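You operate a simulated robot arm through the tools that you are given. There is no shell and no other tool.

You are at the controls of a simulated robot arm. One attempt, no reset.

TASK
Put things in order on the small bench top. At the end: the green bar (marked "SHINE") stands on top of the large blue aluminium putter head; the blue point five shim is on the small black tray; the black lace bundle stands where the green loft sleeve block stood; the green loft sleeve block stands where the blue point five shim stood; whatever was shut is shut again. Leave all else as you found it, and nothing knocked over.

Only the result counts: the job must be done as asked and must still hold three seconds after the hand-in. Knocking over, shifting, dropping, spilling or breaking anything else fails it.

THE ROBOT
A 7-joint arm with a two-finger gripper, fixed in place. Base frame: the origin is on the floor under the middle of its stand, x ahead of it, y to its left, z up; the work surface is at about z = 0.86. Units: m, degrees, N and s.
With the tool pointing down near the work surface it reaches from about 0.34 to 0.72 m from the base axis. Its first joint turns from -66.0 to 66.0 degrees. Payload 2.45 kg.
The TCP is the grasp point between the finger pads, 0.026 m short of the fingertips. In the tool frame z runs along the fingers and y along their closing line. The gripper opens to 0.096 m; its body begins 0.069 m behind the TCP.
Orientation is that of the tool frame in the base frame, as [roll, pitch, yaw] about the fixed x, y, z axes, in that order (R = Rz(yaw) Ry(pitch) Rx(roll)). With the fingers straight down and closing along the base's y, the tool's x points along the base's -x, its y along +y and its z along -z.

THE INTERFACE
- The arm moves only by the tool apply_moves. Its arguments are lists of equal length, an entry for each row: "turn": the turn, a rotation vector about the base's x, y, z in degrees, a list of three; "slide": the shift along the base's x, y, z in m, a list of three; "gripper": the gripper command, from -1 (fully open) to 1 (shut), values between in proportion. In form: {"turn": [[rx, ry, rz], ...], "slide": [[dx, dy, dz], ...], "gripper": [gripper, ...]}. A call has 1 to 20 rows; each row is the pose to reach, as a shift and turn from the pose commanded when the call began. Rows are played at 5 a second. More than 0.05 m and 8.6 degrees between two rows, or a gripper value outside its range, and nothing of the call is played. Where a pose cannot be reached the arm comes as near as it can. A force on the tool above 40 N (or 10 N above the force at the start of the call, whichever is more), or a blocked arm, ends the call early, and 0.2 s more pass. Each finger travels about 0.05 m/s and halts on what it meets, pressing with about 34 N; the grip force reading is that of the motor and also rises with nothing between the fingers. The clock runs only during rows and for 0.2 s after the last one: add rows that repeat a pose to give the fingers time. It gives the time, the measured TCP pose, the force on the tool (base axes), the opening and the grip force at its end, in the units of the frame above (readings bear some noise), with the torque about the TCP (base axes, N m) and any sound that the robot's microphone picked up, and new pictures: "show" is both (left out), scene, wrist or none.
- Cameras (640 x 400 px; columns grow to the right, rows downward): "scene" is fixed at [0.1747, -0.4101, 1.413]; the picture's right is [0.62, -0.79, 0.00], its down [-0.55, -0.43, -0.71] and it looks along [0.56, 0.44, -0.70] (base axes); focal length 340 px, centre (320, 200). "wrist" rides on the gripper at [0.082, 0.003, -0.098] in the tool frame; the picture's right is [-0.04, 1.00, 0.00], its down [-0.73, -0.03, -0.68] and it looks along [-0.68, -0.03, 0.73] (tool axes); focal length 256 px, centre (320, 200). There is no depth. A picture from a camera that has moved, and an enlarged one, comes with that camera's place and axes in the base frame and with its lens.
- zoom(camera, box): a new picture of the part [left, top, right, bottom] of that camera's present view, enlarged. It takes no simulated time.
- sign_off(): hands the job in; it is judged then, once.

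Nothing tells you positions but the pictures and the camera data. Unless the task says otherwise, let go and move clear before handing in.

The tools are called after "Request:" as a command line: name --argument value ..., lists and objects as JSON in quotes. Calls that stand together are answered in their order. apply_moves: Moves the arm, as the interface text tells. Its arguments: {"type":"object","properties":{"turn":{"type":"array","items":{"type":"array","items":{"type":"number"}}},"slide":{"type":"array","items":{"type":"array","items":{"type":"number"}}},"gripper":{"type":"array","items":{"type":"number"}},"show":{"type":"string","enum":["both","scene","wrist","none"]}},"required":["turn","slide","gripper"]} The other tools are called the same way: zoom (camera, box) takes an enlarged picture of a part of a camera's view; sign_off () hands the job in.

At the start:

```text
clock: 0.0
position: [0.3304, -0.195, 1.1438]
tool_rot: [-179.9, 0.0, 180.0]
force: [-0.6, 0.8, 0.9]
wrist_torque: [-0.01, 0.0, -0.01]
gripper_width: 0.0958
gripper_force: 0.0
```

scene: 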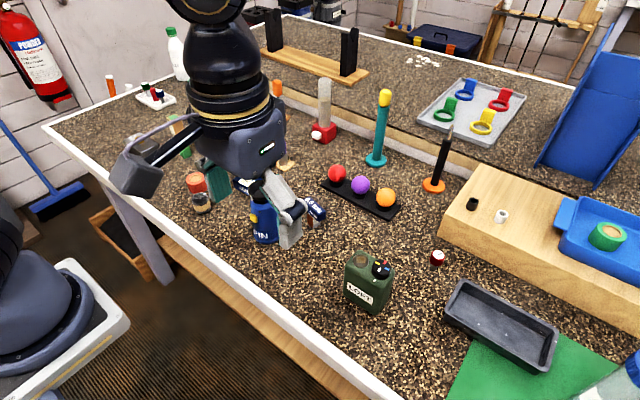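
wrist: 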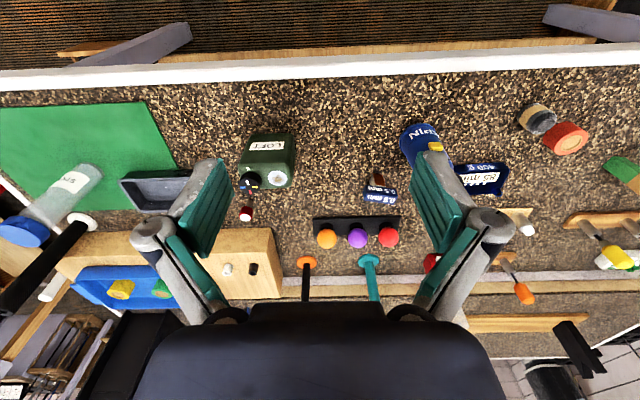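

I see a cluttered bench with many small items, and the arm hides part of it from the scene camera. I'll zoom both cameras to identify things before moving.

Request:
zoom --camera "scene" --box '[160, 60, 400, 210]'

Request:
zoom --camera "scene" --box '[180, 160, 420, 310]'

Request:
zoom --camera "scene" --box '[400, 160, 640, 400]'

Request:
zoom --camera "wrist" --box '[320, 80, 640, 320]'

Request:
zoom --camera "wrist" --box '[0, 80, 320, 320]'

Request:
zoom --camera "wrist" --box '[220, 110, 420, 260]'

```text
2.67 times, centred on (280, 135) of scene
camera zoom: at [0.1747, -0.4101, 1.413], right [0.62, -0.79, 0.0], down [-0.55, -0.43, -0.71], along [0.56, 0.44, -0.7], focal length 908 px, centre (427, 373)
```

zoom: 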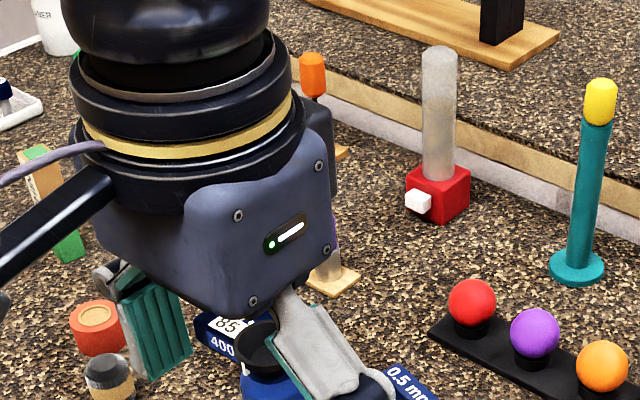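

```text
2.67 times, centred on (300, 235) of scene
camera zoom: at [0.1747, -0.4101, 1.413], right [0.62, -0.79, 0.0], down [-0.55, -0.43, -0.71], along [0.56, 0.44, -0.7], focal length 908 px, centre (373, 107)
```

zoom: 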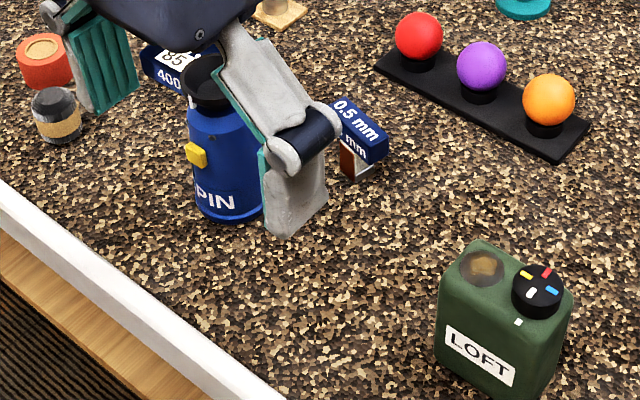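

```text
1.67 times, centred on (520, 280) of scene
camera zoom: at [0.1747, -0.4101, 1.413], right [0.62, -0.79, 0.0], down [-0.55, -0.43, -0.71], along [0.56, 0.44, -0.7], focal length 568 px, centre (-13, 67)
```

zoom: 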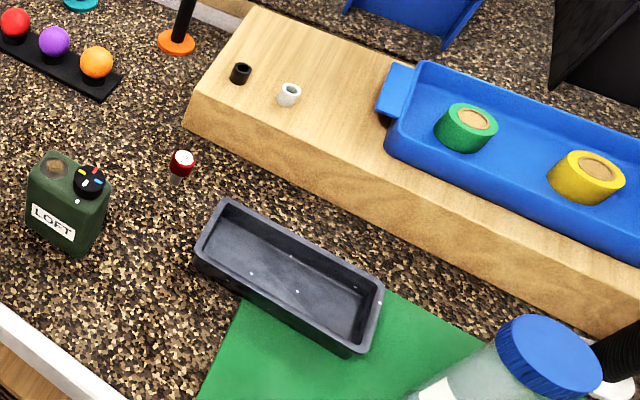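

```text
1.67 times, centred on (480, 200) of wrist
camera zoom: at [0.2474, -0.1927, 1.2425], right [0.04, 1.0, 0.0], down [0.73, -0.03, 0.68], along [0.68, -0.03, -0.73], focal length 427 px, centre (53, 200)
```

zoom: 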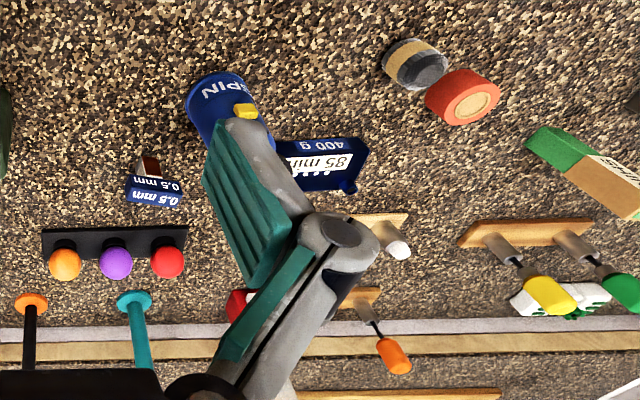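

```text
1.67 times, centred on (160, 200) of wrist
camera zoom: at [0.2474, -0.1927, 1.2425], right [0.04, 1.0, 0.0], down [0.73, -0.03, 0.68], along [0.68, -0.03, -0.73], focal length 427 px, centre (587, 200)
```

zoom: 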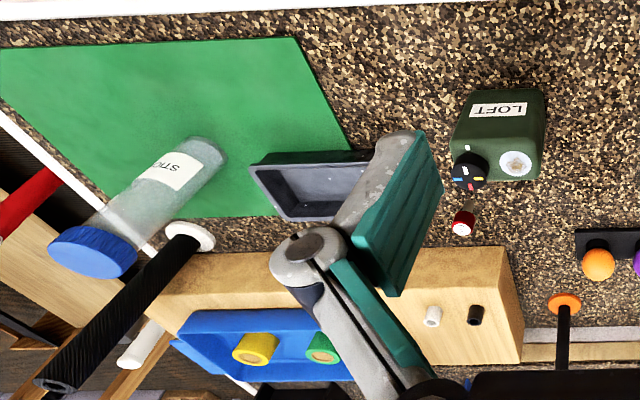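

```text
2.67 times, centred on (320, 185) of wrist
camera zoom: at [0.2474, -0.1927, 1.2425], right [0.04, 1.0, 0.0], down [0.73, -0.03, 0.68], along [0.68, -0.03, -0.73], focal length 683 px, centre (320, 240)
```

zoom: 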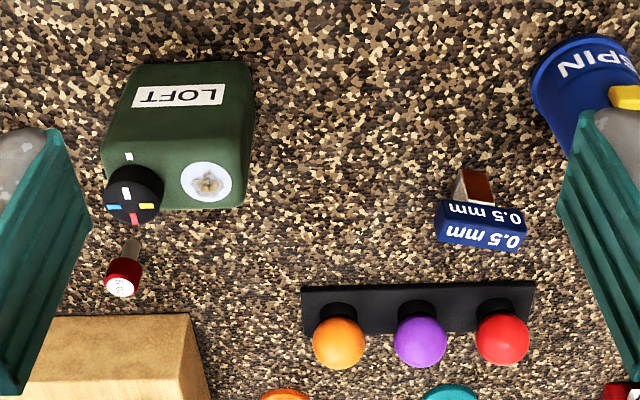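

The scene shows the "LOFT" green can-like block, the blue 0.5 mm shim, a blue "85 mm 400 g" block, a blue "SPIN" canister and a dark tray. I'll raise the hand and move left to see the rest of the bench, looking for the SHINE bar and the black lace bundle.

Request:
apply_moves --turn '[[0, 0, 0], [0, 0, 0], [0, 0, 0], [0, 0, 0], [0, 0, 0], [0, 0, 0], [0, 0, 0], [0, 0, 0], [0, 0, 0], [0, 0, 0]]' --slide '[[0, 0.02, 0.03], [0, 0.06, 0.05], [0, 0.1, 0.06], [0, 0.14, 0.06], [0, 0.18, 0.06], [0, 0.22, 0.06], [0, 0.26, 0.06], [0, 0.3, 0.06], [0, 0.34, 0.06], [0, 0.38, 0.06]]' --gripper '[-1, -1, -1, -1, -1, -1, -1, -1, -1, -1]'

```text
clock: 2.2
position: [0.331, 0.1843, 1.205]
tool_rot: [180.0, 0.1, -180.0]
force: [-0.4, -0.2, 0.0]
wrist_torque: [-0.04, 0.0, 0.0]
gripper_width: 0.096
gripper_force: 0.1
camera wrist: at [0.248, 0.1877, 1.3035], right [0.04, 1.0, 0.0], down [0.73, -0.03, 0.68], along [0.68, -0.03, -0.73], focal length 256 px, centre (320, 200)
```

scene: 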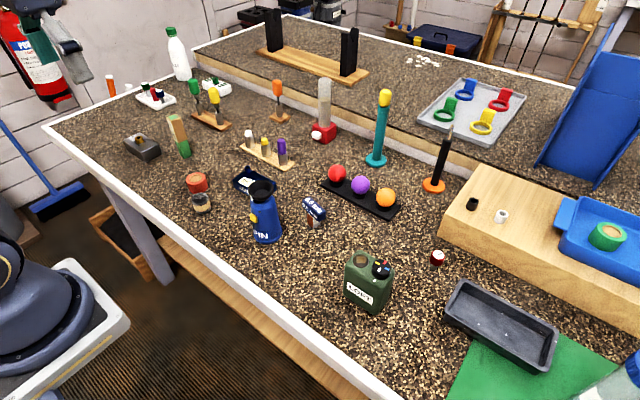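
wrist: 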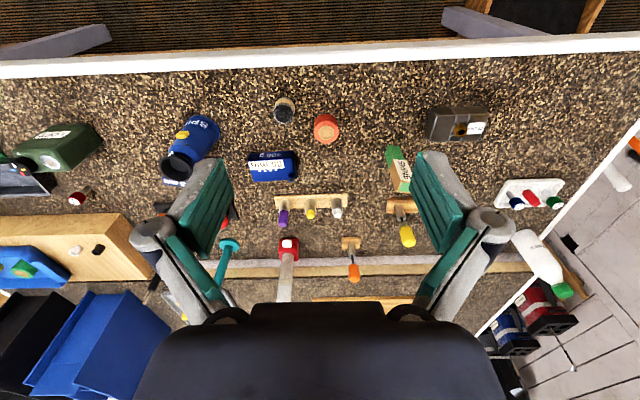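

The view is clear now, with more items visible at left. I'll zoom on each cluster.

Request:
zoom --camera "scene" --box '[90, 60, 250, 160]'

Request:
zoom --camera "scene" --box '[180, 130, 340, 250]'

Request:
zoom --camera "scene" --box '[220, 70, 420, 220]'

Request:
zoom --camera "wrist" --box '[240, 80, 400, 200]'

Request:
zoom --camera "wrist" --box '[370, 90, 530, 210]'

Request:
zoom --camera "wrist" --box '[480, 160, 640, 280]'

Request:
zoom --camera "wrist" --box '[0, 80, 240, 260]'

Request:
zoom --camera "scene" --box '[400, 60, 640, 210]'

```text
4.00 times, centred on (170, 110) of scene
camera zoom: at [0.1747, -0.4101, 1.4131], right [0.62, -0.79, 0.0], down [-0.55, -0.43, -0.71], along [0.56, 0.44, -0.7], focal length 1362 px, centre (920, 560)
```

zoom: 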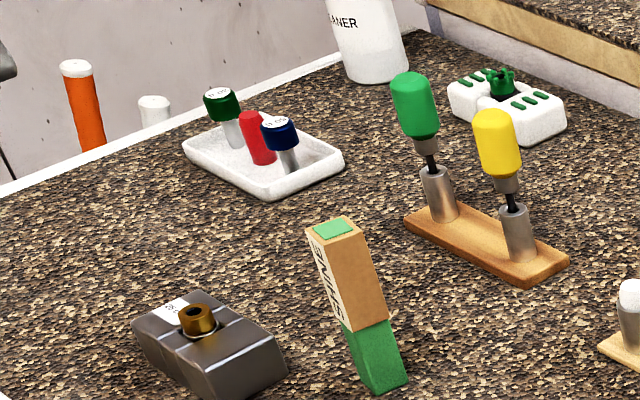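

```text
3.33 times, centred on (260, 190) of scene
camera zoom: at [0.1747, -0.4101, 1.4131], right [0.62, -0.79, 0.0], down [-0.55, -0.43, -0.71], along [0.56, 0.44, -0.7], focal length 1135 px, centre (520, 233)
```

zoom: 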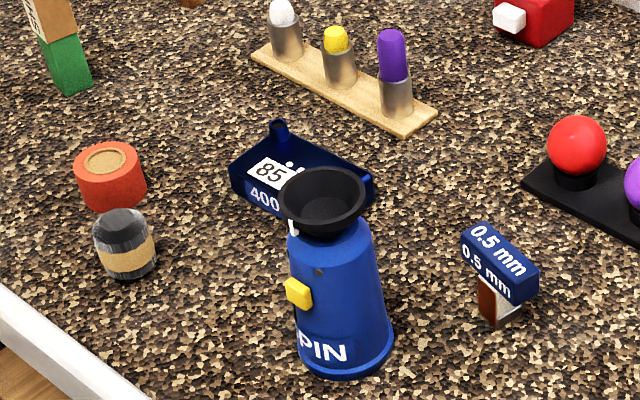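

```text
2.67 times, centred on (320, 145) of scene
camera zoom: at [0.1747, -0.4101, 1.4131], right [0.62, -0.79, 0.0], down [-0.55, -0.43, -0.71], along [0.56, 0.44, -0.7], focal length 908 px, centre (320, 347)
```

zoom: 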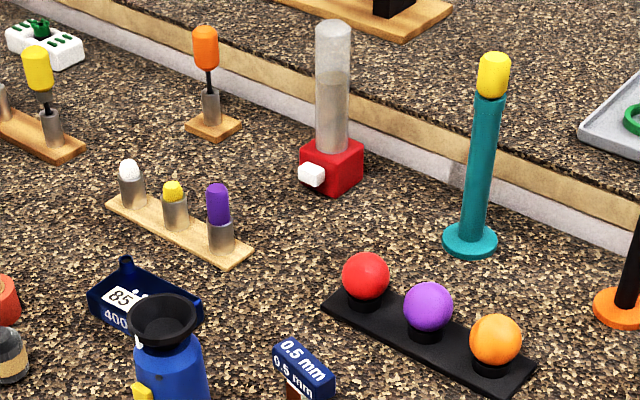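

```text
3.33 times, centred on (320, 140) of wrist
camera zoom: at [0.248, 0.1877, 1.3035], right [0.04, 1.0, 0.0], down [0.73, -0.03, 0.68], along [0.68, -0.03, -0.73], focal length 853 px, centre (320, 400)
```

zoom: 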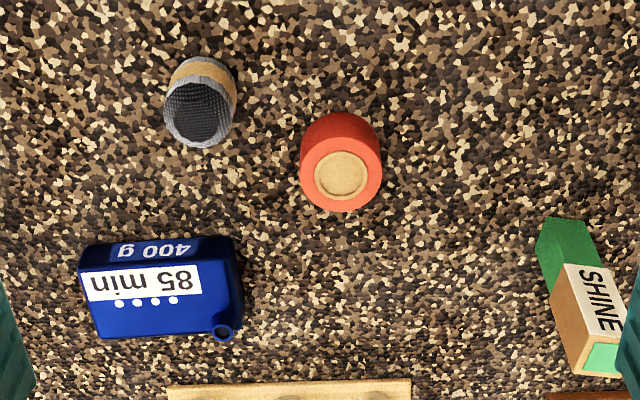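

```text
3.33 times, centred on (450, 150) of wrist
camera zoom: at [0.248, 0.1877, 1.3035], right [0.04, 1.0, 0.0], down [0.73, -0.03, 0.68], along [0.68, -0.03, -0.73], focal length 853 px, centre (-113, 367)
```

zoom: 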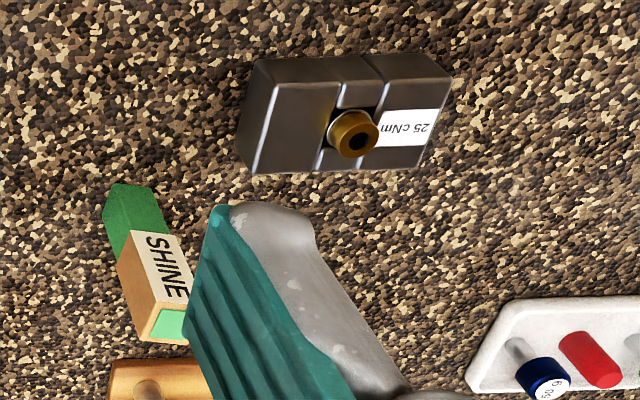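

```text
3.33 times, centred on (560, 220) of wrist
camera zoom: at [0.248, 0.1877, 1.3035], right [0.04, 1.0, 0.0], down [0.73, -0.03, 0.68], along [0.68, -0.03, -0.73], focal length 853 px, centre (-480, 133)
```

zoom: 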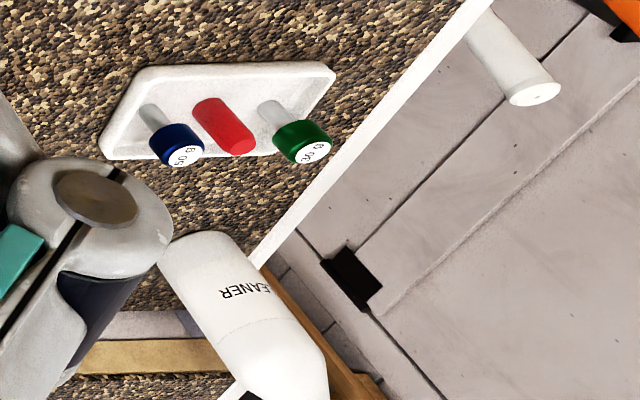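

```text
2.22 times, centred on (120, 170) of wrist
camera zoom: at [0.248, 0.1877, 1.3035], right [0.04, 1.0, 0.0], down [0.73, -0.03, 0.68], along [0.68, -0.03, -0.73], focal length 569 px, centre (764, 267)
```

zoom: 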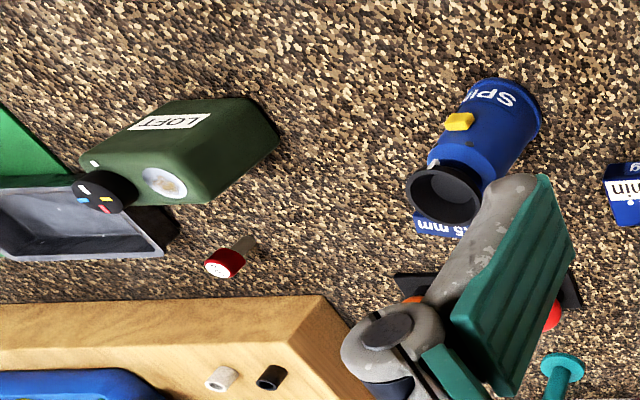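

```text
2.67 times, centred on (520, 135) of scene
camera zoom: at [0.1747, -0.4101, 1.4131], right [0.62, -0.79, 0.0], down [-0.55, -0.43, -0.71], along [0.56, 0.44, -0.7], focal length 908 px, centre (-213, 373)
```

zoom: 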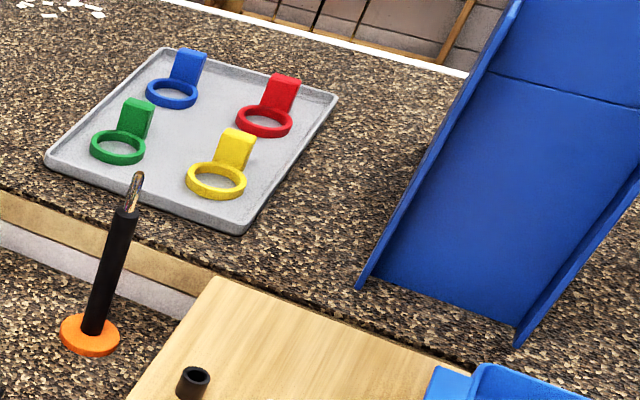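

Identified: SHINE bar at about (0.53, 0.33), the 85/400 g blue putter head at (0.55, 0.085), and the black lace bundle at (0.43, 0.125). The 0.5 shim is at (0.55, -0.097), the LOFT block at (0.47, -0.285) and the black tray around (0.56, -0.47). Next I'll move above the shim for a close look.

Request:
apply_moves --turn '[[0, 0, 0], [0, 0, 0], [0, 0, 0], [0, 0, 0], [0, 0, 0], [0, 0, 0], [0, 0, 0], [0, 0, 0], [0, 0, 0]]' --slide '[[0, -0.03, 0], [0, -0.07, 0], [0.01, -0.11, 0], [0.03, -0.15, -0.01], [0.05, -0.19, -0.02], [0.07, -0.23, -0.05], [0.09, -0.26, -0.08], [0.1, -0.281, -0.12], [0.1, -0.281, -0.125]]' --gripper '[-1, -1, -1, -1, -1, -1, -1, -1, -1]'

Request:
zoom --camera "wrist" --box '[220, 60, 420, 210]'

```text
refused: row 6 steps farther than a row can; nothing moved
```

```text
2.67 times, centred on (320, 135) of wrist
camera zoom: at [0.248, 0.1877, 1.3035], right [0.04, 1.0, 0.0], down [0.73, -0.03, 0.68], along [0.68, -0.03, -0.73], focal length 683 px, centre (320, 373)
```

zoom: 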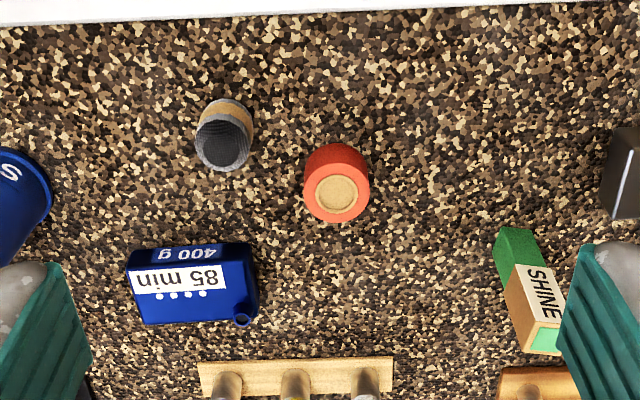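

The step size was a bit over the limit, so nothing moved. I'll replay the approach over the shim in smaller steps.

Request:
apply_moves --turn '[[0, 0, 0], [0, 0, 0], [0, 0, 0], [0, 0, 0], [0, 0, 0], [0, 0, 0], [0, 0, 0], [0, 0, 0], [0, 0, 0], [0, 0, 0], [0, 0, 0]]' --slide '[[0, -0.03, 0], [0, -0.07, 0], [0.01, -0.11, 0], [0.03, -0.15, -0.01], [0.05, -0.19, -0.02], [0.065, -0.22, -0.04], [0.08, -0.25, -0.065], [0.09, -0.27, -0.095], [0.1, -0.281, -0.12], [0.1, -0.281, -0.125], [0.1, -0.281, -0.125]]' --gripper '[-1, -1, -1, -1, -1, -1, -1, -1, -1, -1, -1]'

Request:
zoom --camera "wrist" --box '[220, 60, 420, 210]'

```text
clock: 4.6
position: [0.4314, -0.0974, 1.0785]
tool_rot: [179.9, -0.1, -179.9]
force: [-0.1, -0.2, -0.3]
wrist_torque: [0.01, 0.0, 0.02]
gripper_width: 0.096
gripper_force: 0.0
camera wrist: at [0.3484, -0.0944, 1.177], right [0.04, 1.0, 0.0], down [0.73, -0.03, 0.68], along [0.68, -0.03, -0.73], focal length 256 px, centre (320, 200)
```

scene: 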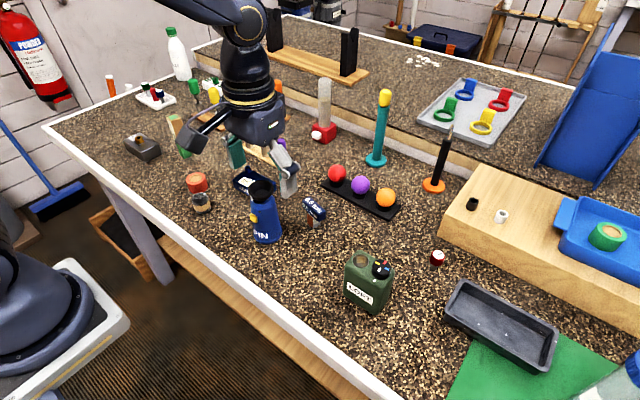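
wrist: 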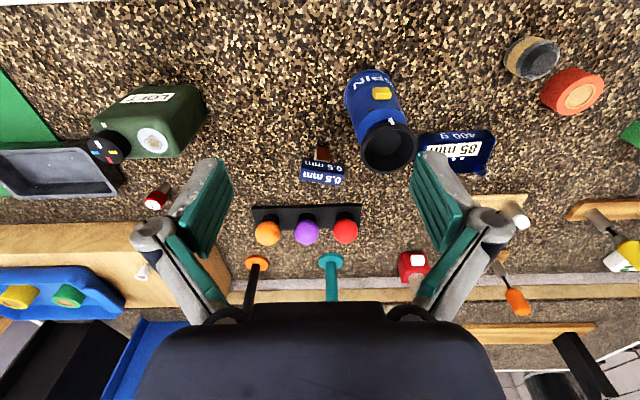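

```text
2.67 times, centred on (320, 135) of wrist
camera zoom: at [0.3484, -0.0944, 1.177], right [0.04, 1.0, 0.0], down [0.73, -0.03, 0.68], along [0.68, -0.03, -0.73], focal length 683 px, centre (320, 373)
```

zoom: 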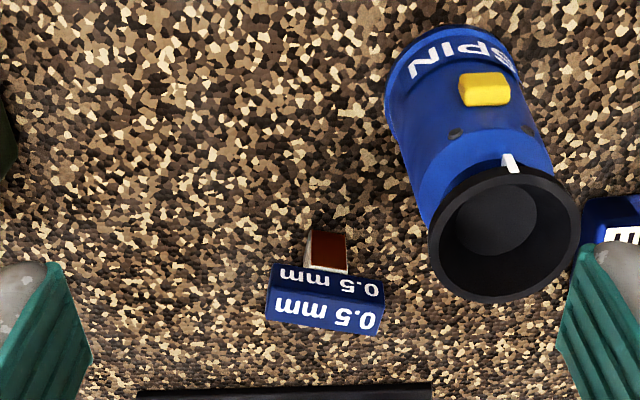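

The shim is a T-shaped stand with a blue head; I need its height and the exact top corners. I'll zoom in more on both cameras.

Request:
zoom --camera "scene" --box '[280, 180, 344, 240]'

Request:
zoom --camera "wrist" --box '[290, 135, 354, 195]'

Request:
zoom --camera "scene" --box '[330, 235, 410, 325]'

Request:
zoom --camera "scene" --box '[220, 160, 300, 250]'

Request:
zoom --camera "scene" --box '[430, 260, 570, 390]'

```text
6.67 times, centred on (312, 210) of scene
camera zoom: at [0.1747, -0.4101, 1.413], right [0.62, -0.79, 0.0], down [-0.55, -0.43, -0.71], along [0.56, 0.44, -0.7], focal length 2270 px, centre (373, 133)
```

zoom: 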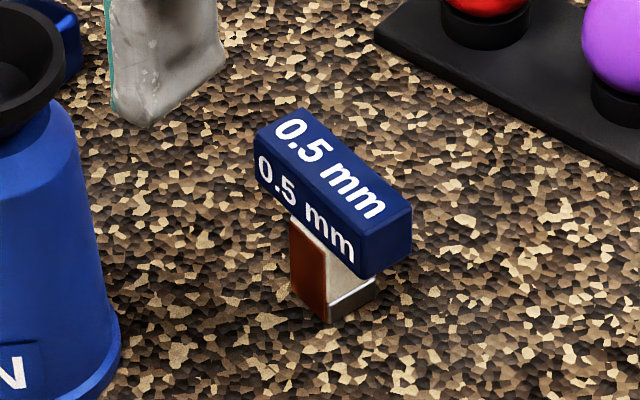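

```text
6.67 times, centred on (322, 165) of wrist
camera zoom: at [0.3484, -0.0944, 1.177], right [0.04, 1.0, 0.0], down [0.73, -0.03, 0.68], along [0.68, -0.03, -0.73], focal length 1707 px, centre (307, 433)
```

zoom: 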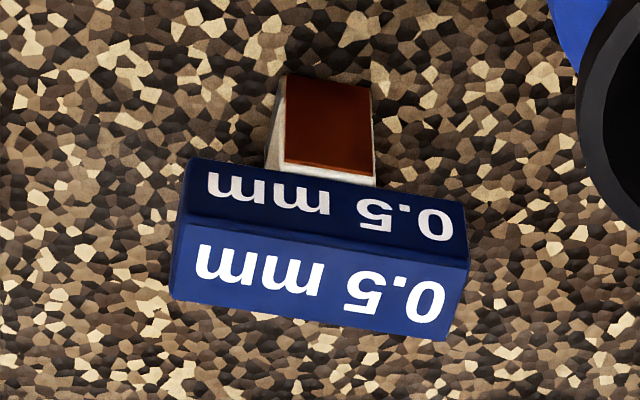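

```text
4.44 times, centred on (370, 280) of scene
camera zoom: at [0.1747, -0.4101, 1.413], right [0.62, -0.79, 0.0], down [-0.55, -0.43, -0.71], along [0.56, 0.44, -0.7], focal length 1513 px, centre (98, -156)
```

zoom: 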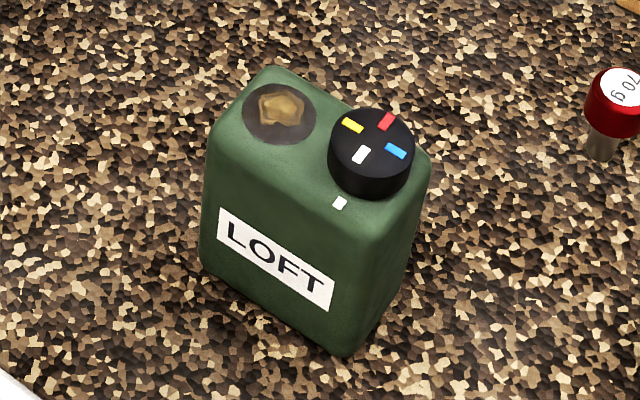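

```text
4.44 times, centred on (260, 205) of scene
camera zoom: at [0.1747, -0.4101, 1.413], right [0.62, -0.79, 0.0], down [-0.55, -0.43, -0.71], along [0.56, 0.44, -0.7], focal length 1513 px, centre (587, 178)
```

zoom: 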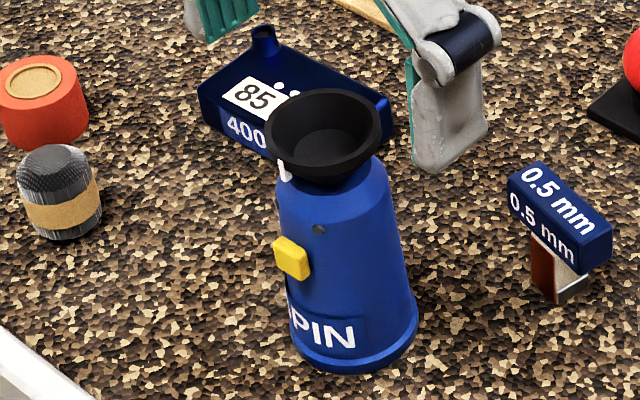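

```text
3.08 times, centred on (500, 325) of scene
camera zoom: at [0.1747, -0.4101, 1.413], right [0.62, -0.79, 0.0], down [-0.55, -0.43, -0.71], along [0.56, 0.44, -0.7], focal length 1048 px, centre (-234, -185)
```

zoom: 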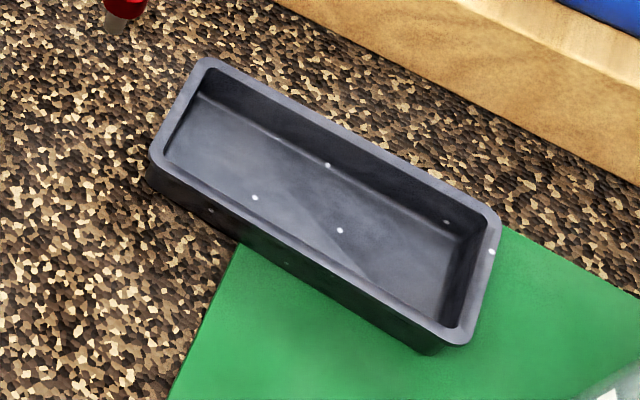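

The shim's blue head is about 0.055 × 0.018 m, centred near (0.547, -0.101) with its top at z≈0.921. Its long axis is turned about -15° from y. I'll rotate the hand 75° so it can pinch the narrow width with the camera away from the SPIN canister, narrow the opening, and hover.

Request:
apply_moves --turn '[[0, 0, 8.3], [0, 0, 16.6], [0, 0, 24.9], [0, 0, 33.2], [0, 0, 41.5], [0, 0, 49.8], [0, 0, 58.1], [0, 0, 66.5], [0, 0, 75], [0, 0, 75]]' --slide '[[0.013, 0, 0], [0.026, 0, 0], [0.039, 0, 0], [0.052, 0, 0], [0.065, 0, 0], [0.078, -0.001, 0], [0.091, -0.002, 0], [0.104, -0.003, -0.02], [0.116, -0.0037, -0.045], [0.116, -0.0037, -0.0485]]' --gripper '[-0.04, -0.04, -0.04, -0.04, -0.04, -0.04, -0.04, -0.04, -0.04, -0.04]'

Request:
zoom --camera "wrist" --box '[220, 40, 420, 190]'

Request:
zoom --camera "scene" --box '[220, 100, 400, 250]'

```text
clock: 6.8
position: [0.5464, -0.0995, 1.031]
tool_rot: [-180.0, 0.0, -104.9]
force: [-0.9, 0.4, 0.1]
wrist_torque: [0.0, -0.02, -0.04]
gripper_width: 0.0501
gripper_force: 0.1
camera wrist: at [0.5207, -0.1782, 1.1292], right [-0.96, 0.29, 0.0], down [0.22, 0.7, 0.68], along [0.2, 0.65, -0.73], focal length 256 px, centre (320, 200)
```

scene: 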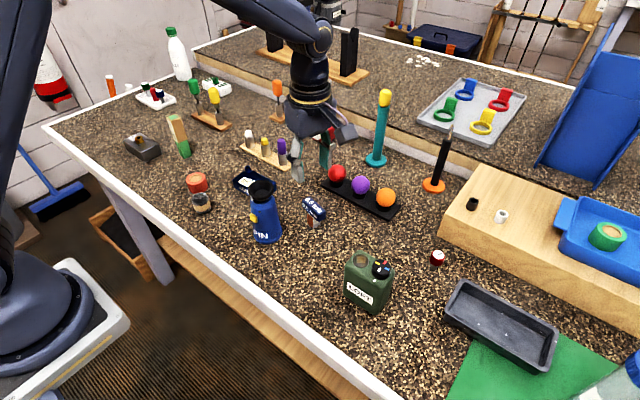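
wrist: 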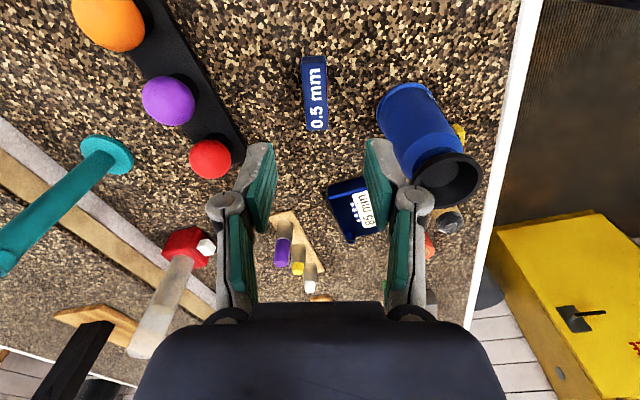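

```text
2.67 times, centred on (320, 115) of wrist
camera zoom: at [0.5207, -0.1782, 1.1292], right [-0.96, 0.29, 0.0], down [0.22, 0.7, 0.68], along [0.2, 0.65, -0.73], focal length 683 px, centre (320, 427)
```

zoom: 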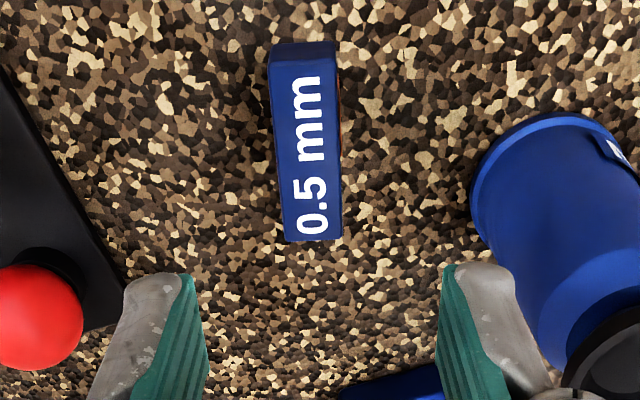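

```text
2.67 times, centred on (310, 175) of scene
camera zoom: at [0.1747, -0.4101, 1.413], right [0.62, -0.79, 0.0], down [-0.55, -0.43, -0.71], along [0.56, 0.44, -0.7], focal length 908 px, centre (347, 267)
```

zoom: 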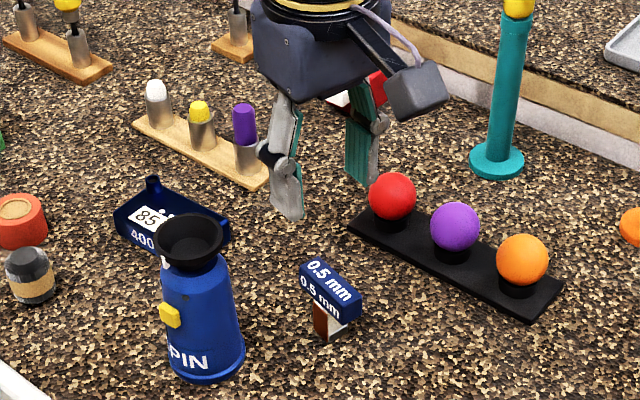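

The hand is aligned with the shim to within a couple of degrees. I'll descend to the level of the blue head and check before closing.

Request:
apply_moves --turn '[[0, 0, 0], [0, 0, 0], [0, 0, 0], [0, 0, 0], [0, 0, 0]]' --slide '[[0.001, -0.001, -0.035], [0.001, -0.001, -0.07], [0.001, -0.001, -0.1], [0.001, -0.001, -0.117], [0.001, -0.001, -0.117]]' --gripper '[-0.04, -0.04, -0.04, -0.04, -0.04]'

Request:
zoom --camera "wrist" --box '[220, 110, 420, 260]'

Request:
zoom --camera "scene" --box '[240, 130, 400, 250]'

```text
clock: 8.0
position: [0.5468, -0.1027, 0.9133]
tool_rot: [-179.9, 0.1, -105.0]
force: [-0.3, 0.7, 0.3]
wrist_torque: [0.01, 0.03, 0.0]
gripper_width: 0.0499
gripper_force: 0.0
camera wrist: at [0.522, -0.1797, 1.0116], right [-0.95, 0.3, 0.0], down [0.22, 0.7, 0.68], along [0.2, 0.65, -0.73], focal length 256 px, centre (320, 200)
```

scene: 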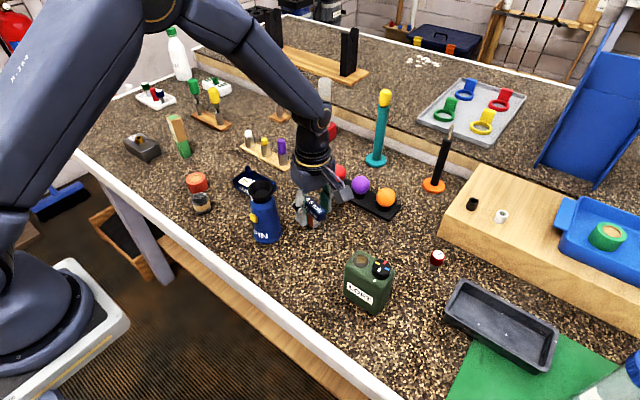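
wrist: 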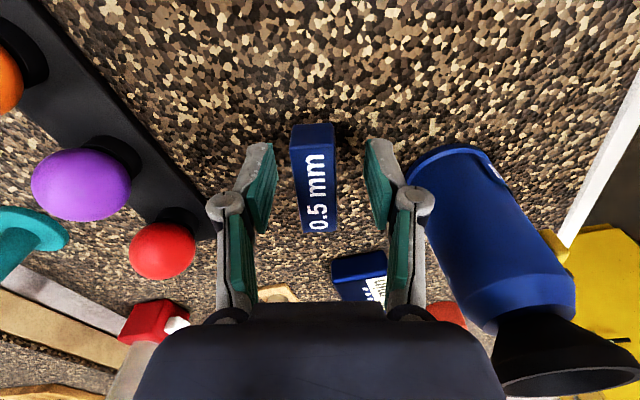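

```text
2.67 times, centred on (320, 185) of wrist
camera zoom: at [0.522, -0.1797, 1.0116], right [-0.95, 0.3, 0.0], down [0.22, 0.7, 0.68], along [0.2, 0.65, -0.73], focal length 683 px, centre (320, 240)
```

zoom: 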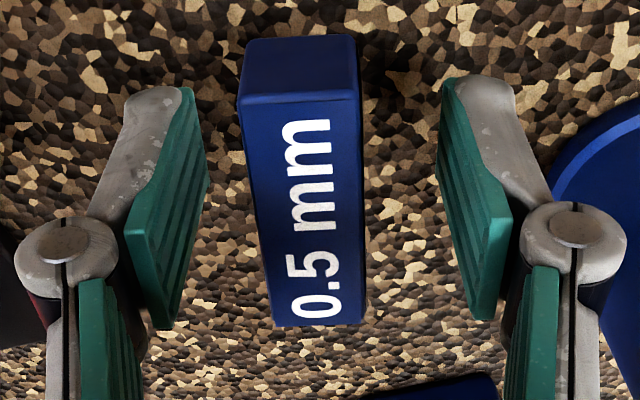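

```text
3.33 times, centred on (320, 190) of scene
camera zoom: at [0.1747, -0.4101, 1.413], right [0.62, -0.79, 0.0], down [-0.55, -0.43, -0.71], along [0.56, 0.44, -0.7], focal length 1135 px, centre (320, 233)
```

zoom: 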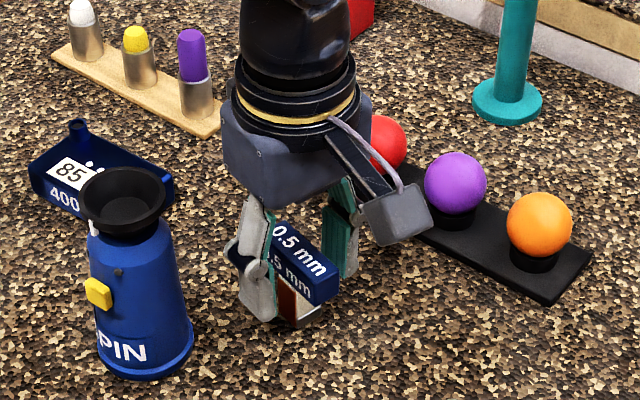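

The shim sits about 3.5 mm off the finger midline, so I'll nudge over and close.

Request:
apply_moves --turn '[[0, 0, 0], [0, 0, 0], [0, 0, 0], [0, 0, 0], [0, 0, 0], [0, 0, 0], [0, 0, 0]]' --slide '[[0.0034, -0.0008, 0], [0.0034, -0.0008, 0], [0.0034, -0.0008, 0], [0.0034, -0.0008, 0], [0.0034, -0.0008, 0], [0.0034, -0.0008, 0], [0.0034, -0.0008, 0]]' --gripper '[-0.04, 0.3, 0.6, 1, 1, 1, 1]'

Request:
zoom --camera "wrist" --box '[220, 110, 420, 260]'

Request:
zoom --camera "scene" --box '[240, 130, 400, 250]'

```text
clock: 9.6
position: [0.5505, -0.1028, 0.913]
tool_rot: [180.0, -0.1, -105.0]
force: [1.1, -0.6, -0.2]
wrist_torque: [-0.01, -0.01, 0.04]
gripper_width: 0.0192
gripper_force: 34.5
camera wrist: at [0.5251, -0.1804, 1.0117], right [-0.95, 0.3, 0.0], down [0.22, 0.7, 0.68], along [0.2, 0.65, -0.73], focal length 256 px, centre (320, 200)
```

scene: 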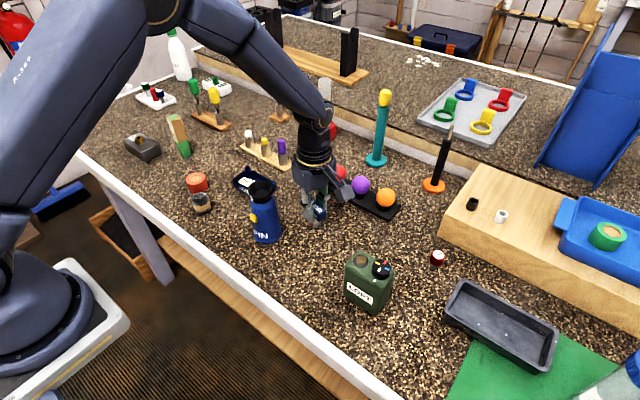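
wrist: 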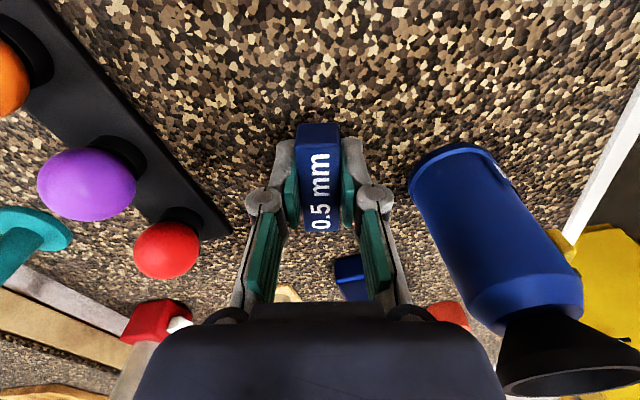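

```text
2.67 times, centred on (320, 185) of wrist
camera zoom: at [0.5251, -0.1804, 1.0117], right [-0.95, 0.3, 0.0], down [0.22, 0.7, 0.68], along [0.2, 0.65, -0.73], focal length 683 px, centre (320, 240)
```

zoom: 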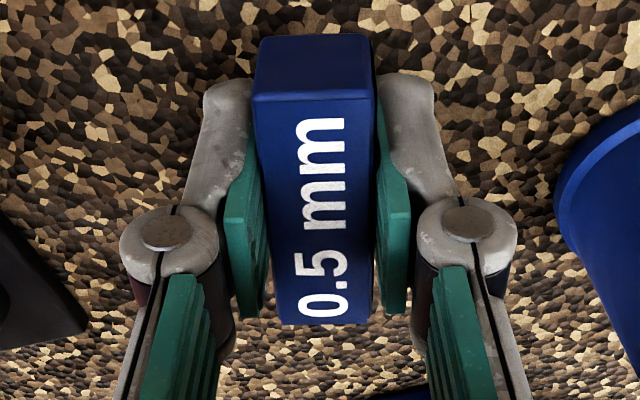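

```text
3.33 times, centred on (320, 190) of scene
camera zoom: at [0.1747, -0.4101, 1.413], right [0.62, -0.79, 0.0], down [-0.55, -0.43, -0.71], along [0.56, 0.44, -0.7], focal length 1135 px, centre (320, 233)
```

zoom: 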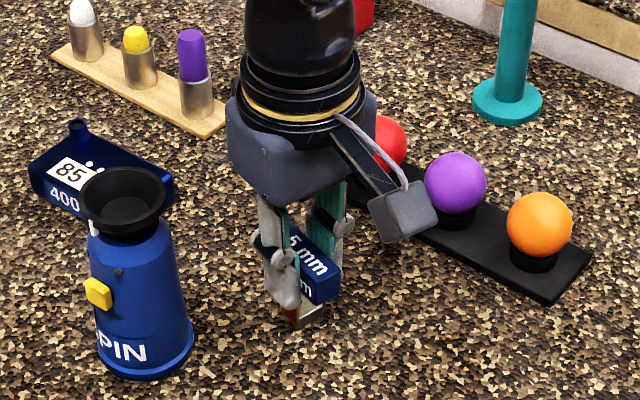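

The shim is gripped (0.019 m wide). I'll lift it, carry it over the left end of the black tray while rotating 15° to align with the tray, and look from above.

Request:
apply_moves --turn '[[0, 0, 0], [0, 0, 0], [0, 0, 0], [0, 0, 0], [0, 0, 0], [0, 0, 0], [0, 0, 0], [0, 0, 5], [0, 0, 10], [0, 0, 15], [0, 0, 15], [0, 0, 15], [0, 0, 15]]' --slide '[[0, 0, 0.02], [0, 0, 0.06], [0, 0, 0.1], [0, -0.02, 0.12], [0, -0.06, 0.13], [0, -0.1, 0.13], [0, -0.14, 0.13], [0, -0.18, 0.13], [0, -0.22, 0.13], [0, -0.26, 0.13], [-0.001, -0.3, 0.13], [-0.002, -0.34, 0.13], [-0.002, -0.349, 0.13]]' --gripper '[1, 1, 1, 1, 1, 1, 1, 1, 1, 1, 1, 1, 1]'

Request:
zoom --camera "wrist" --box '[200, 0, 440, 200]'

Request:
zoom --camera "scene" --box '[400, 200, 600, 380]'

```text
clock: 12.4
position: [0.5347, -0.4356, 1.0443]
tool_rot: [179.9, 0.0, -90.0]
force: [-0.6, -0.1, -0.7]
wrist_torque: [-0.01, -0.03, -0.03]
gripper_width: 0.0193
gripper_force: 33.8
out of reach, approached as far as the arm can: row 12, 13
camera wrist: at [0.5296, -0.5182, 1.142], right [-1.0, 0.04, 0.0], down [0.03, 0.73, 0.68], along [0.03, 0.68, -0.73], focal length 256 px, centre (320, 200)
```

scene: 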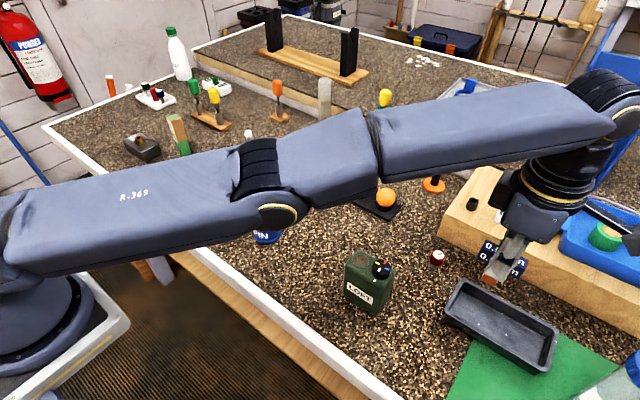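
wrist: 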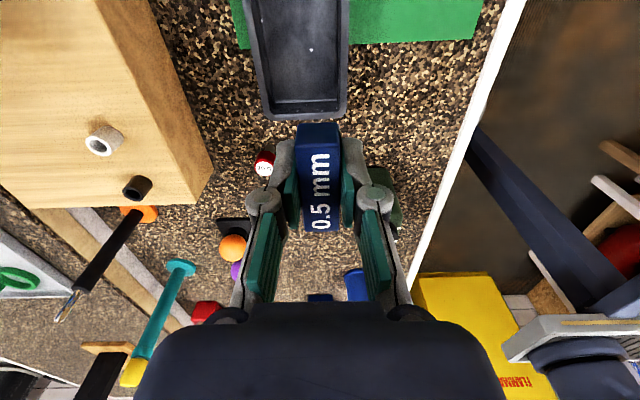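

```text
2.00 times, centred on (320, 100) of wrist
camera zoom: at [0.5296, -0.5182, 1.142], right [-1.0, 0.04, 0.0], down [0.03, 0.73, 0.68], along [0.03, 0.68, -0.73], focal length 512 px, centre (320, 400)
```

zoom: 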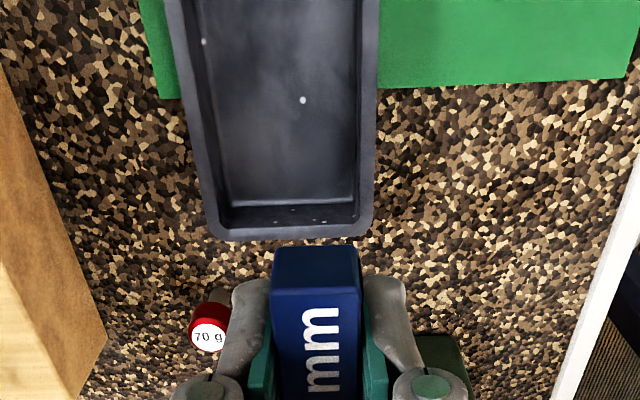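

```text
2.22 times, centred on (500, 290) of scene
camera zoom: at [0.1747, -0.4101, 1.413], right [0.62, -0.79, 0.0], down [-0.55, -0.43, -0.71], along [0.56, 0.44, -0.7], focal length 757 px, centre (-80, 0)
```

zoom: 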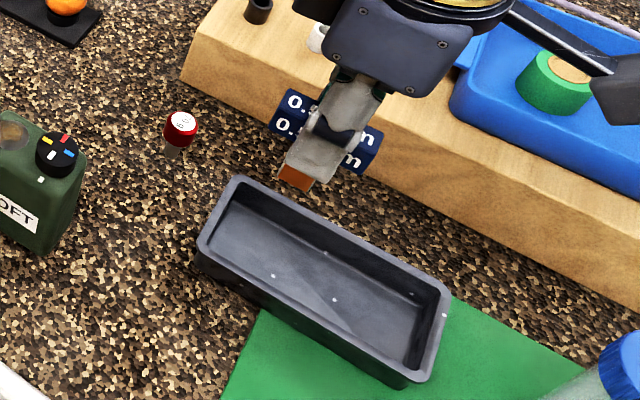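

At this height the arm hit its reach limit (r≈0.69). The tray floor spans about x 0.516–0.583 and starts at y≈-0.407. I'll lower a little to see where the commanded pose really is.

Request:
apply_moves --turn '[[0, 0, 0], [0, 0, 0], [0, 0, 0]]' --slide '[[0, 0, -0.03], [0, 0, -0.06], [0, 0, -0.06]]' --gripper '[1, 1, 1]'

Request:
zoom --camera "wrist" --box '[200, 0, 440, 200]'

Request:
zoom --camera "scene" --box '[400, 200, 600, 380]'

```text
clock: 13.2
position: [0.5335, -0.4351, 0.9849]
tool_rot: [180.0, 0.0, -90.0]
force: [0.9, 0.2, -0.4]
wrist_torque: [0.0, -0.01, -0.01]
gripper_width: 0.019
gripper_force: 34.3
camera wrist: at [0.5295, -0.5172, 1.082], right [-1.0, 0.04, 0.0], down [0.03, 0.73, 0.68], along [0.03, 0.68, -0.73], focal length 256 px, centre (320, 200)
```

scene: 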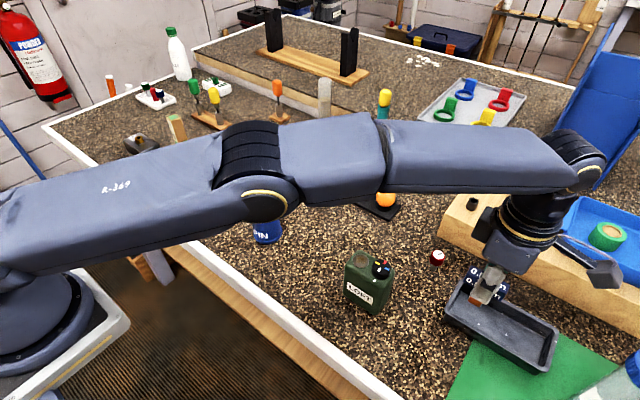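
wrist: 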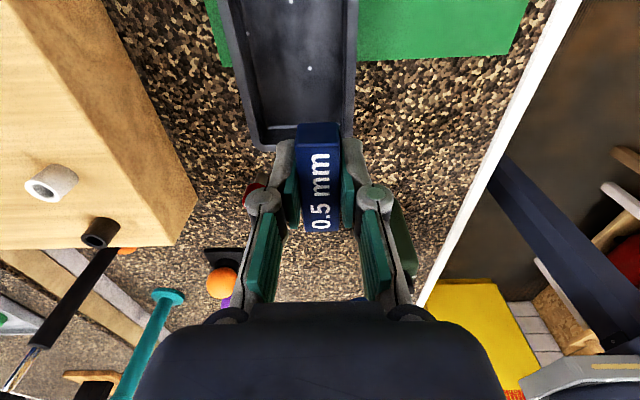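

```text
2.00 times, centred on (320, 100) of wrist
camera zoom: at [0.5295, -0.5172, 1.082], right [-1.0, 0.04, 0.0], down [0.03, 0.73, 0.68], along [0.03, 0.68, -0.73], focal length 512 px, centre (320, 400)
```

zoom: 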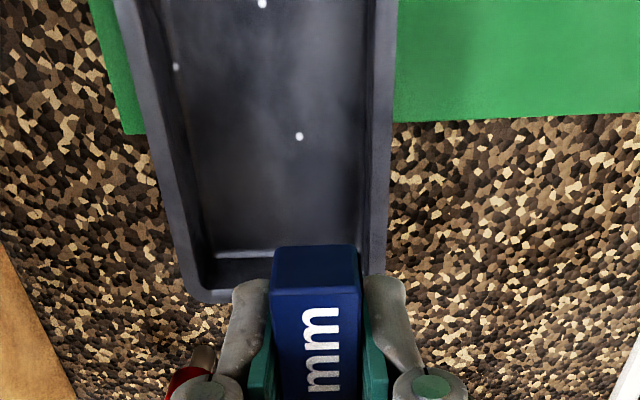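

```text
2.22 times, centred on (500, 290) of scene
camera zoom: at [0.1747, -0.4101, 1.413], right [0.62, -0.79, 0.0], down [-0.55, -0.43, -0.71], along [0.56, 0.44, -0.7], focal length 757 px, centre (-80, 0)
```

zoom: 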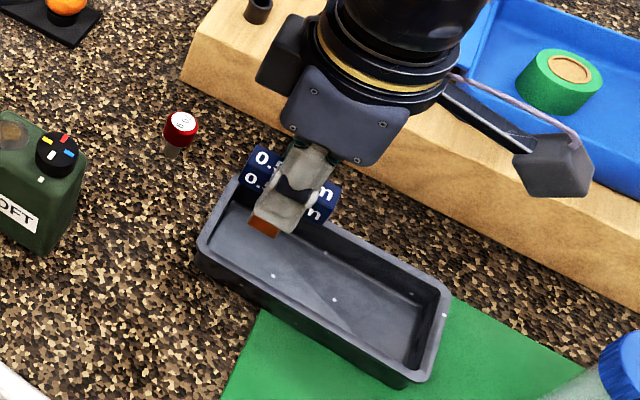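

The commanded pose follows the reached pose, good. I'll shift a little further over the tray floor and lower to just above it.

Request:
apply_moves --turn '[[0, 0, 0], [0, 0, 0], [0, 0, 0], [0, 0, 0], [0, 0, 0]]' --slide '[[0.006, -0.005, -0.005], [0.011, -0.01, -0.015], [0.011, -0.01, -0.035], [0.011, -0.01, -0.055], [0.011, -0.01, -0.055]]' --gripper '[1, 1, 1, 1, 1]'

Request:
zoom --camera "scene" --box '[430, 250, 550, 350]'

```text
clock: 14.4
position: [0.5445, -0.4459, 0.9292]
tool_rot: [180.0, 0.0, -90.1]
force: [-0.1, 0.1, -0.8]
wrist_torque: [0.04, -0.03, 0.02]
gripper_width: 0.0191
gripper_force: 33.4
out of reach, approached as far as the arm can: row 2
camera wrist: at [0.5401, -0.527, 1.0271], right [-1.0, 0.04, 0.0], down [0.03, 0.73, 0.68], along [0.03, 0.68, -0.73], focal length 256 px, centre (320, 200)
```

scene: 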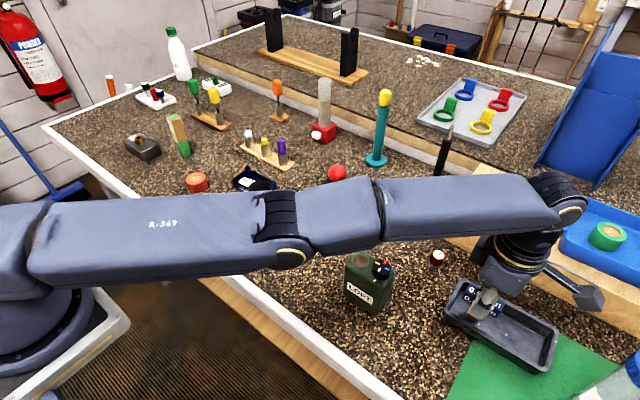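
wrist: 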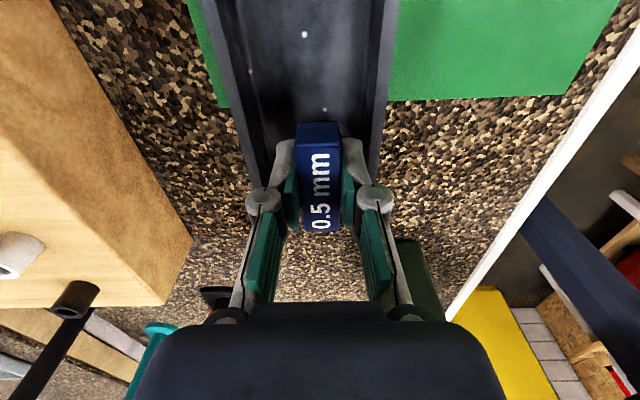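

```text
4.00 times, centred on (490, 300) of scene
camera zoom: at [0.1747, -0.4101, 1.413], right [0.62, -0.79, 0.0], down [-0.55, -0.43, -0.71], along [0.56, 0.44, -0.7], focal length 1362 px, centre (-360, -200)
```

zoom: 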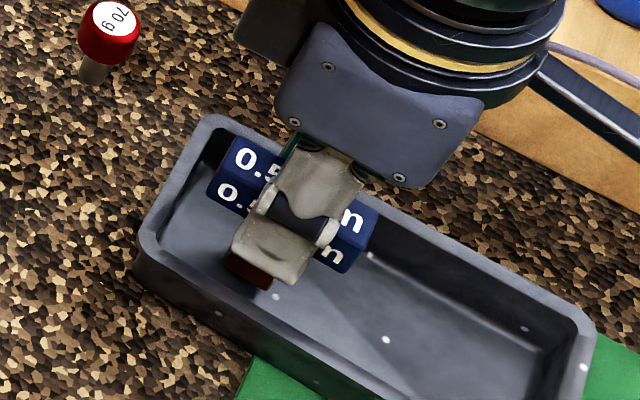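

The shim is over the tray floor. I'll lower in small steps and watch for contact force.

Request:
apply_moves --turn '[[0, 0, 0], [0, 0, 0], [0, 0, 0], [0, 0, 0]]' --slide '[[0, 0, -0.003], [0, 0, -0.006], [0, 0, -0.008], [0, 0, -0.008]]' --gripper '[1, 1, 1, 1]' --show "none"

```text
clock: 15.4
position: [0.5448, -0.4444, 0.9215]
tool_rot: [-179.9, 0.0, -90.0]
force: [-0.3, 1.4, 2.2]
wrist_torque: [0.0, 0.04, 0.01]
gripper_width: 0.019
gripper_force: 34.1
```

Force is only slightly up; I'll continue down in finer steps.

Request:
apply_moves --turn '[[0, 0, 0], [0, 0, 0]]' --slide '[[0, 0, -0.0015], [0, 0, -0.0015]]' --gripper '[1, 1]' --show "none"

```text
clock: 16.0
position: [0.5451, -0.4456, 0.9219]
tool_rot: [-179.8, -0.2, -90.0]
force: [-0.7, 2.7, 10.8]
wrist_torque: [0.02, 0.02, -0.02]
gripper_width: 0.019
gripper_force: 34.1
```

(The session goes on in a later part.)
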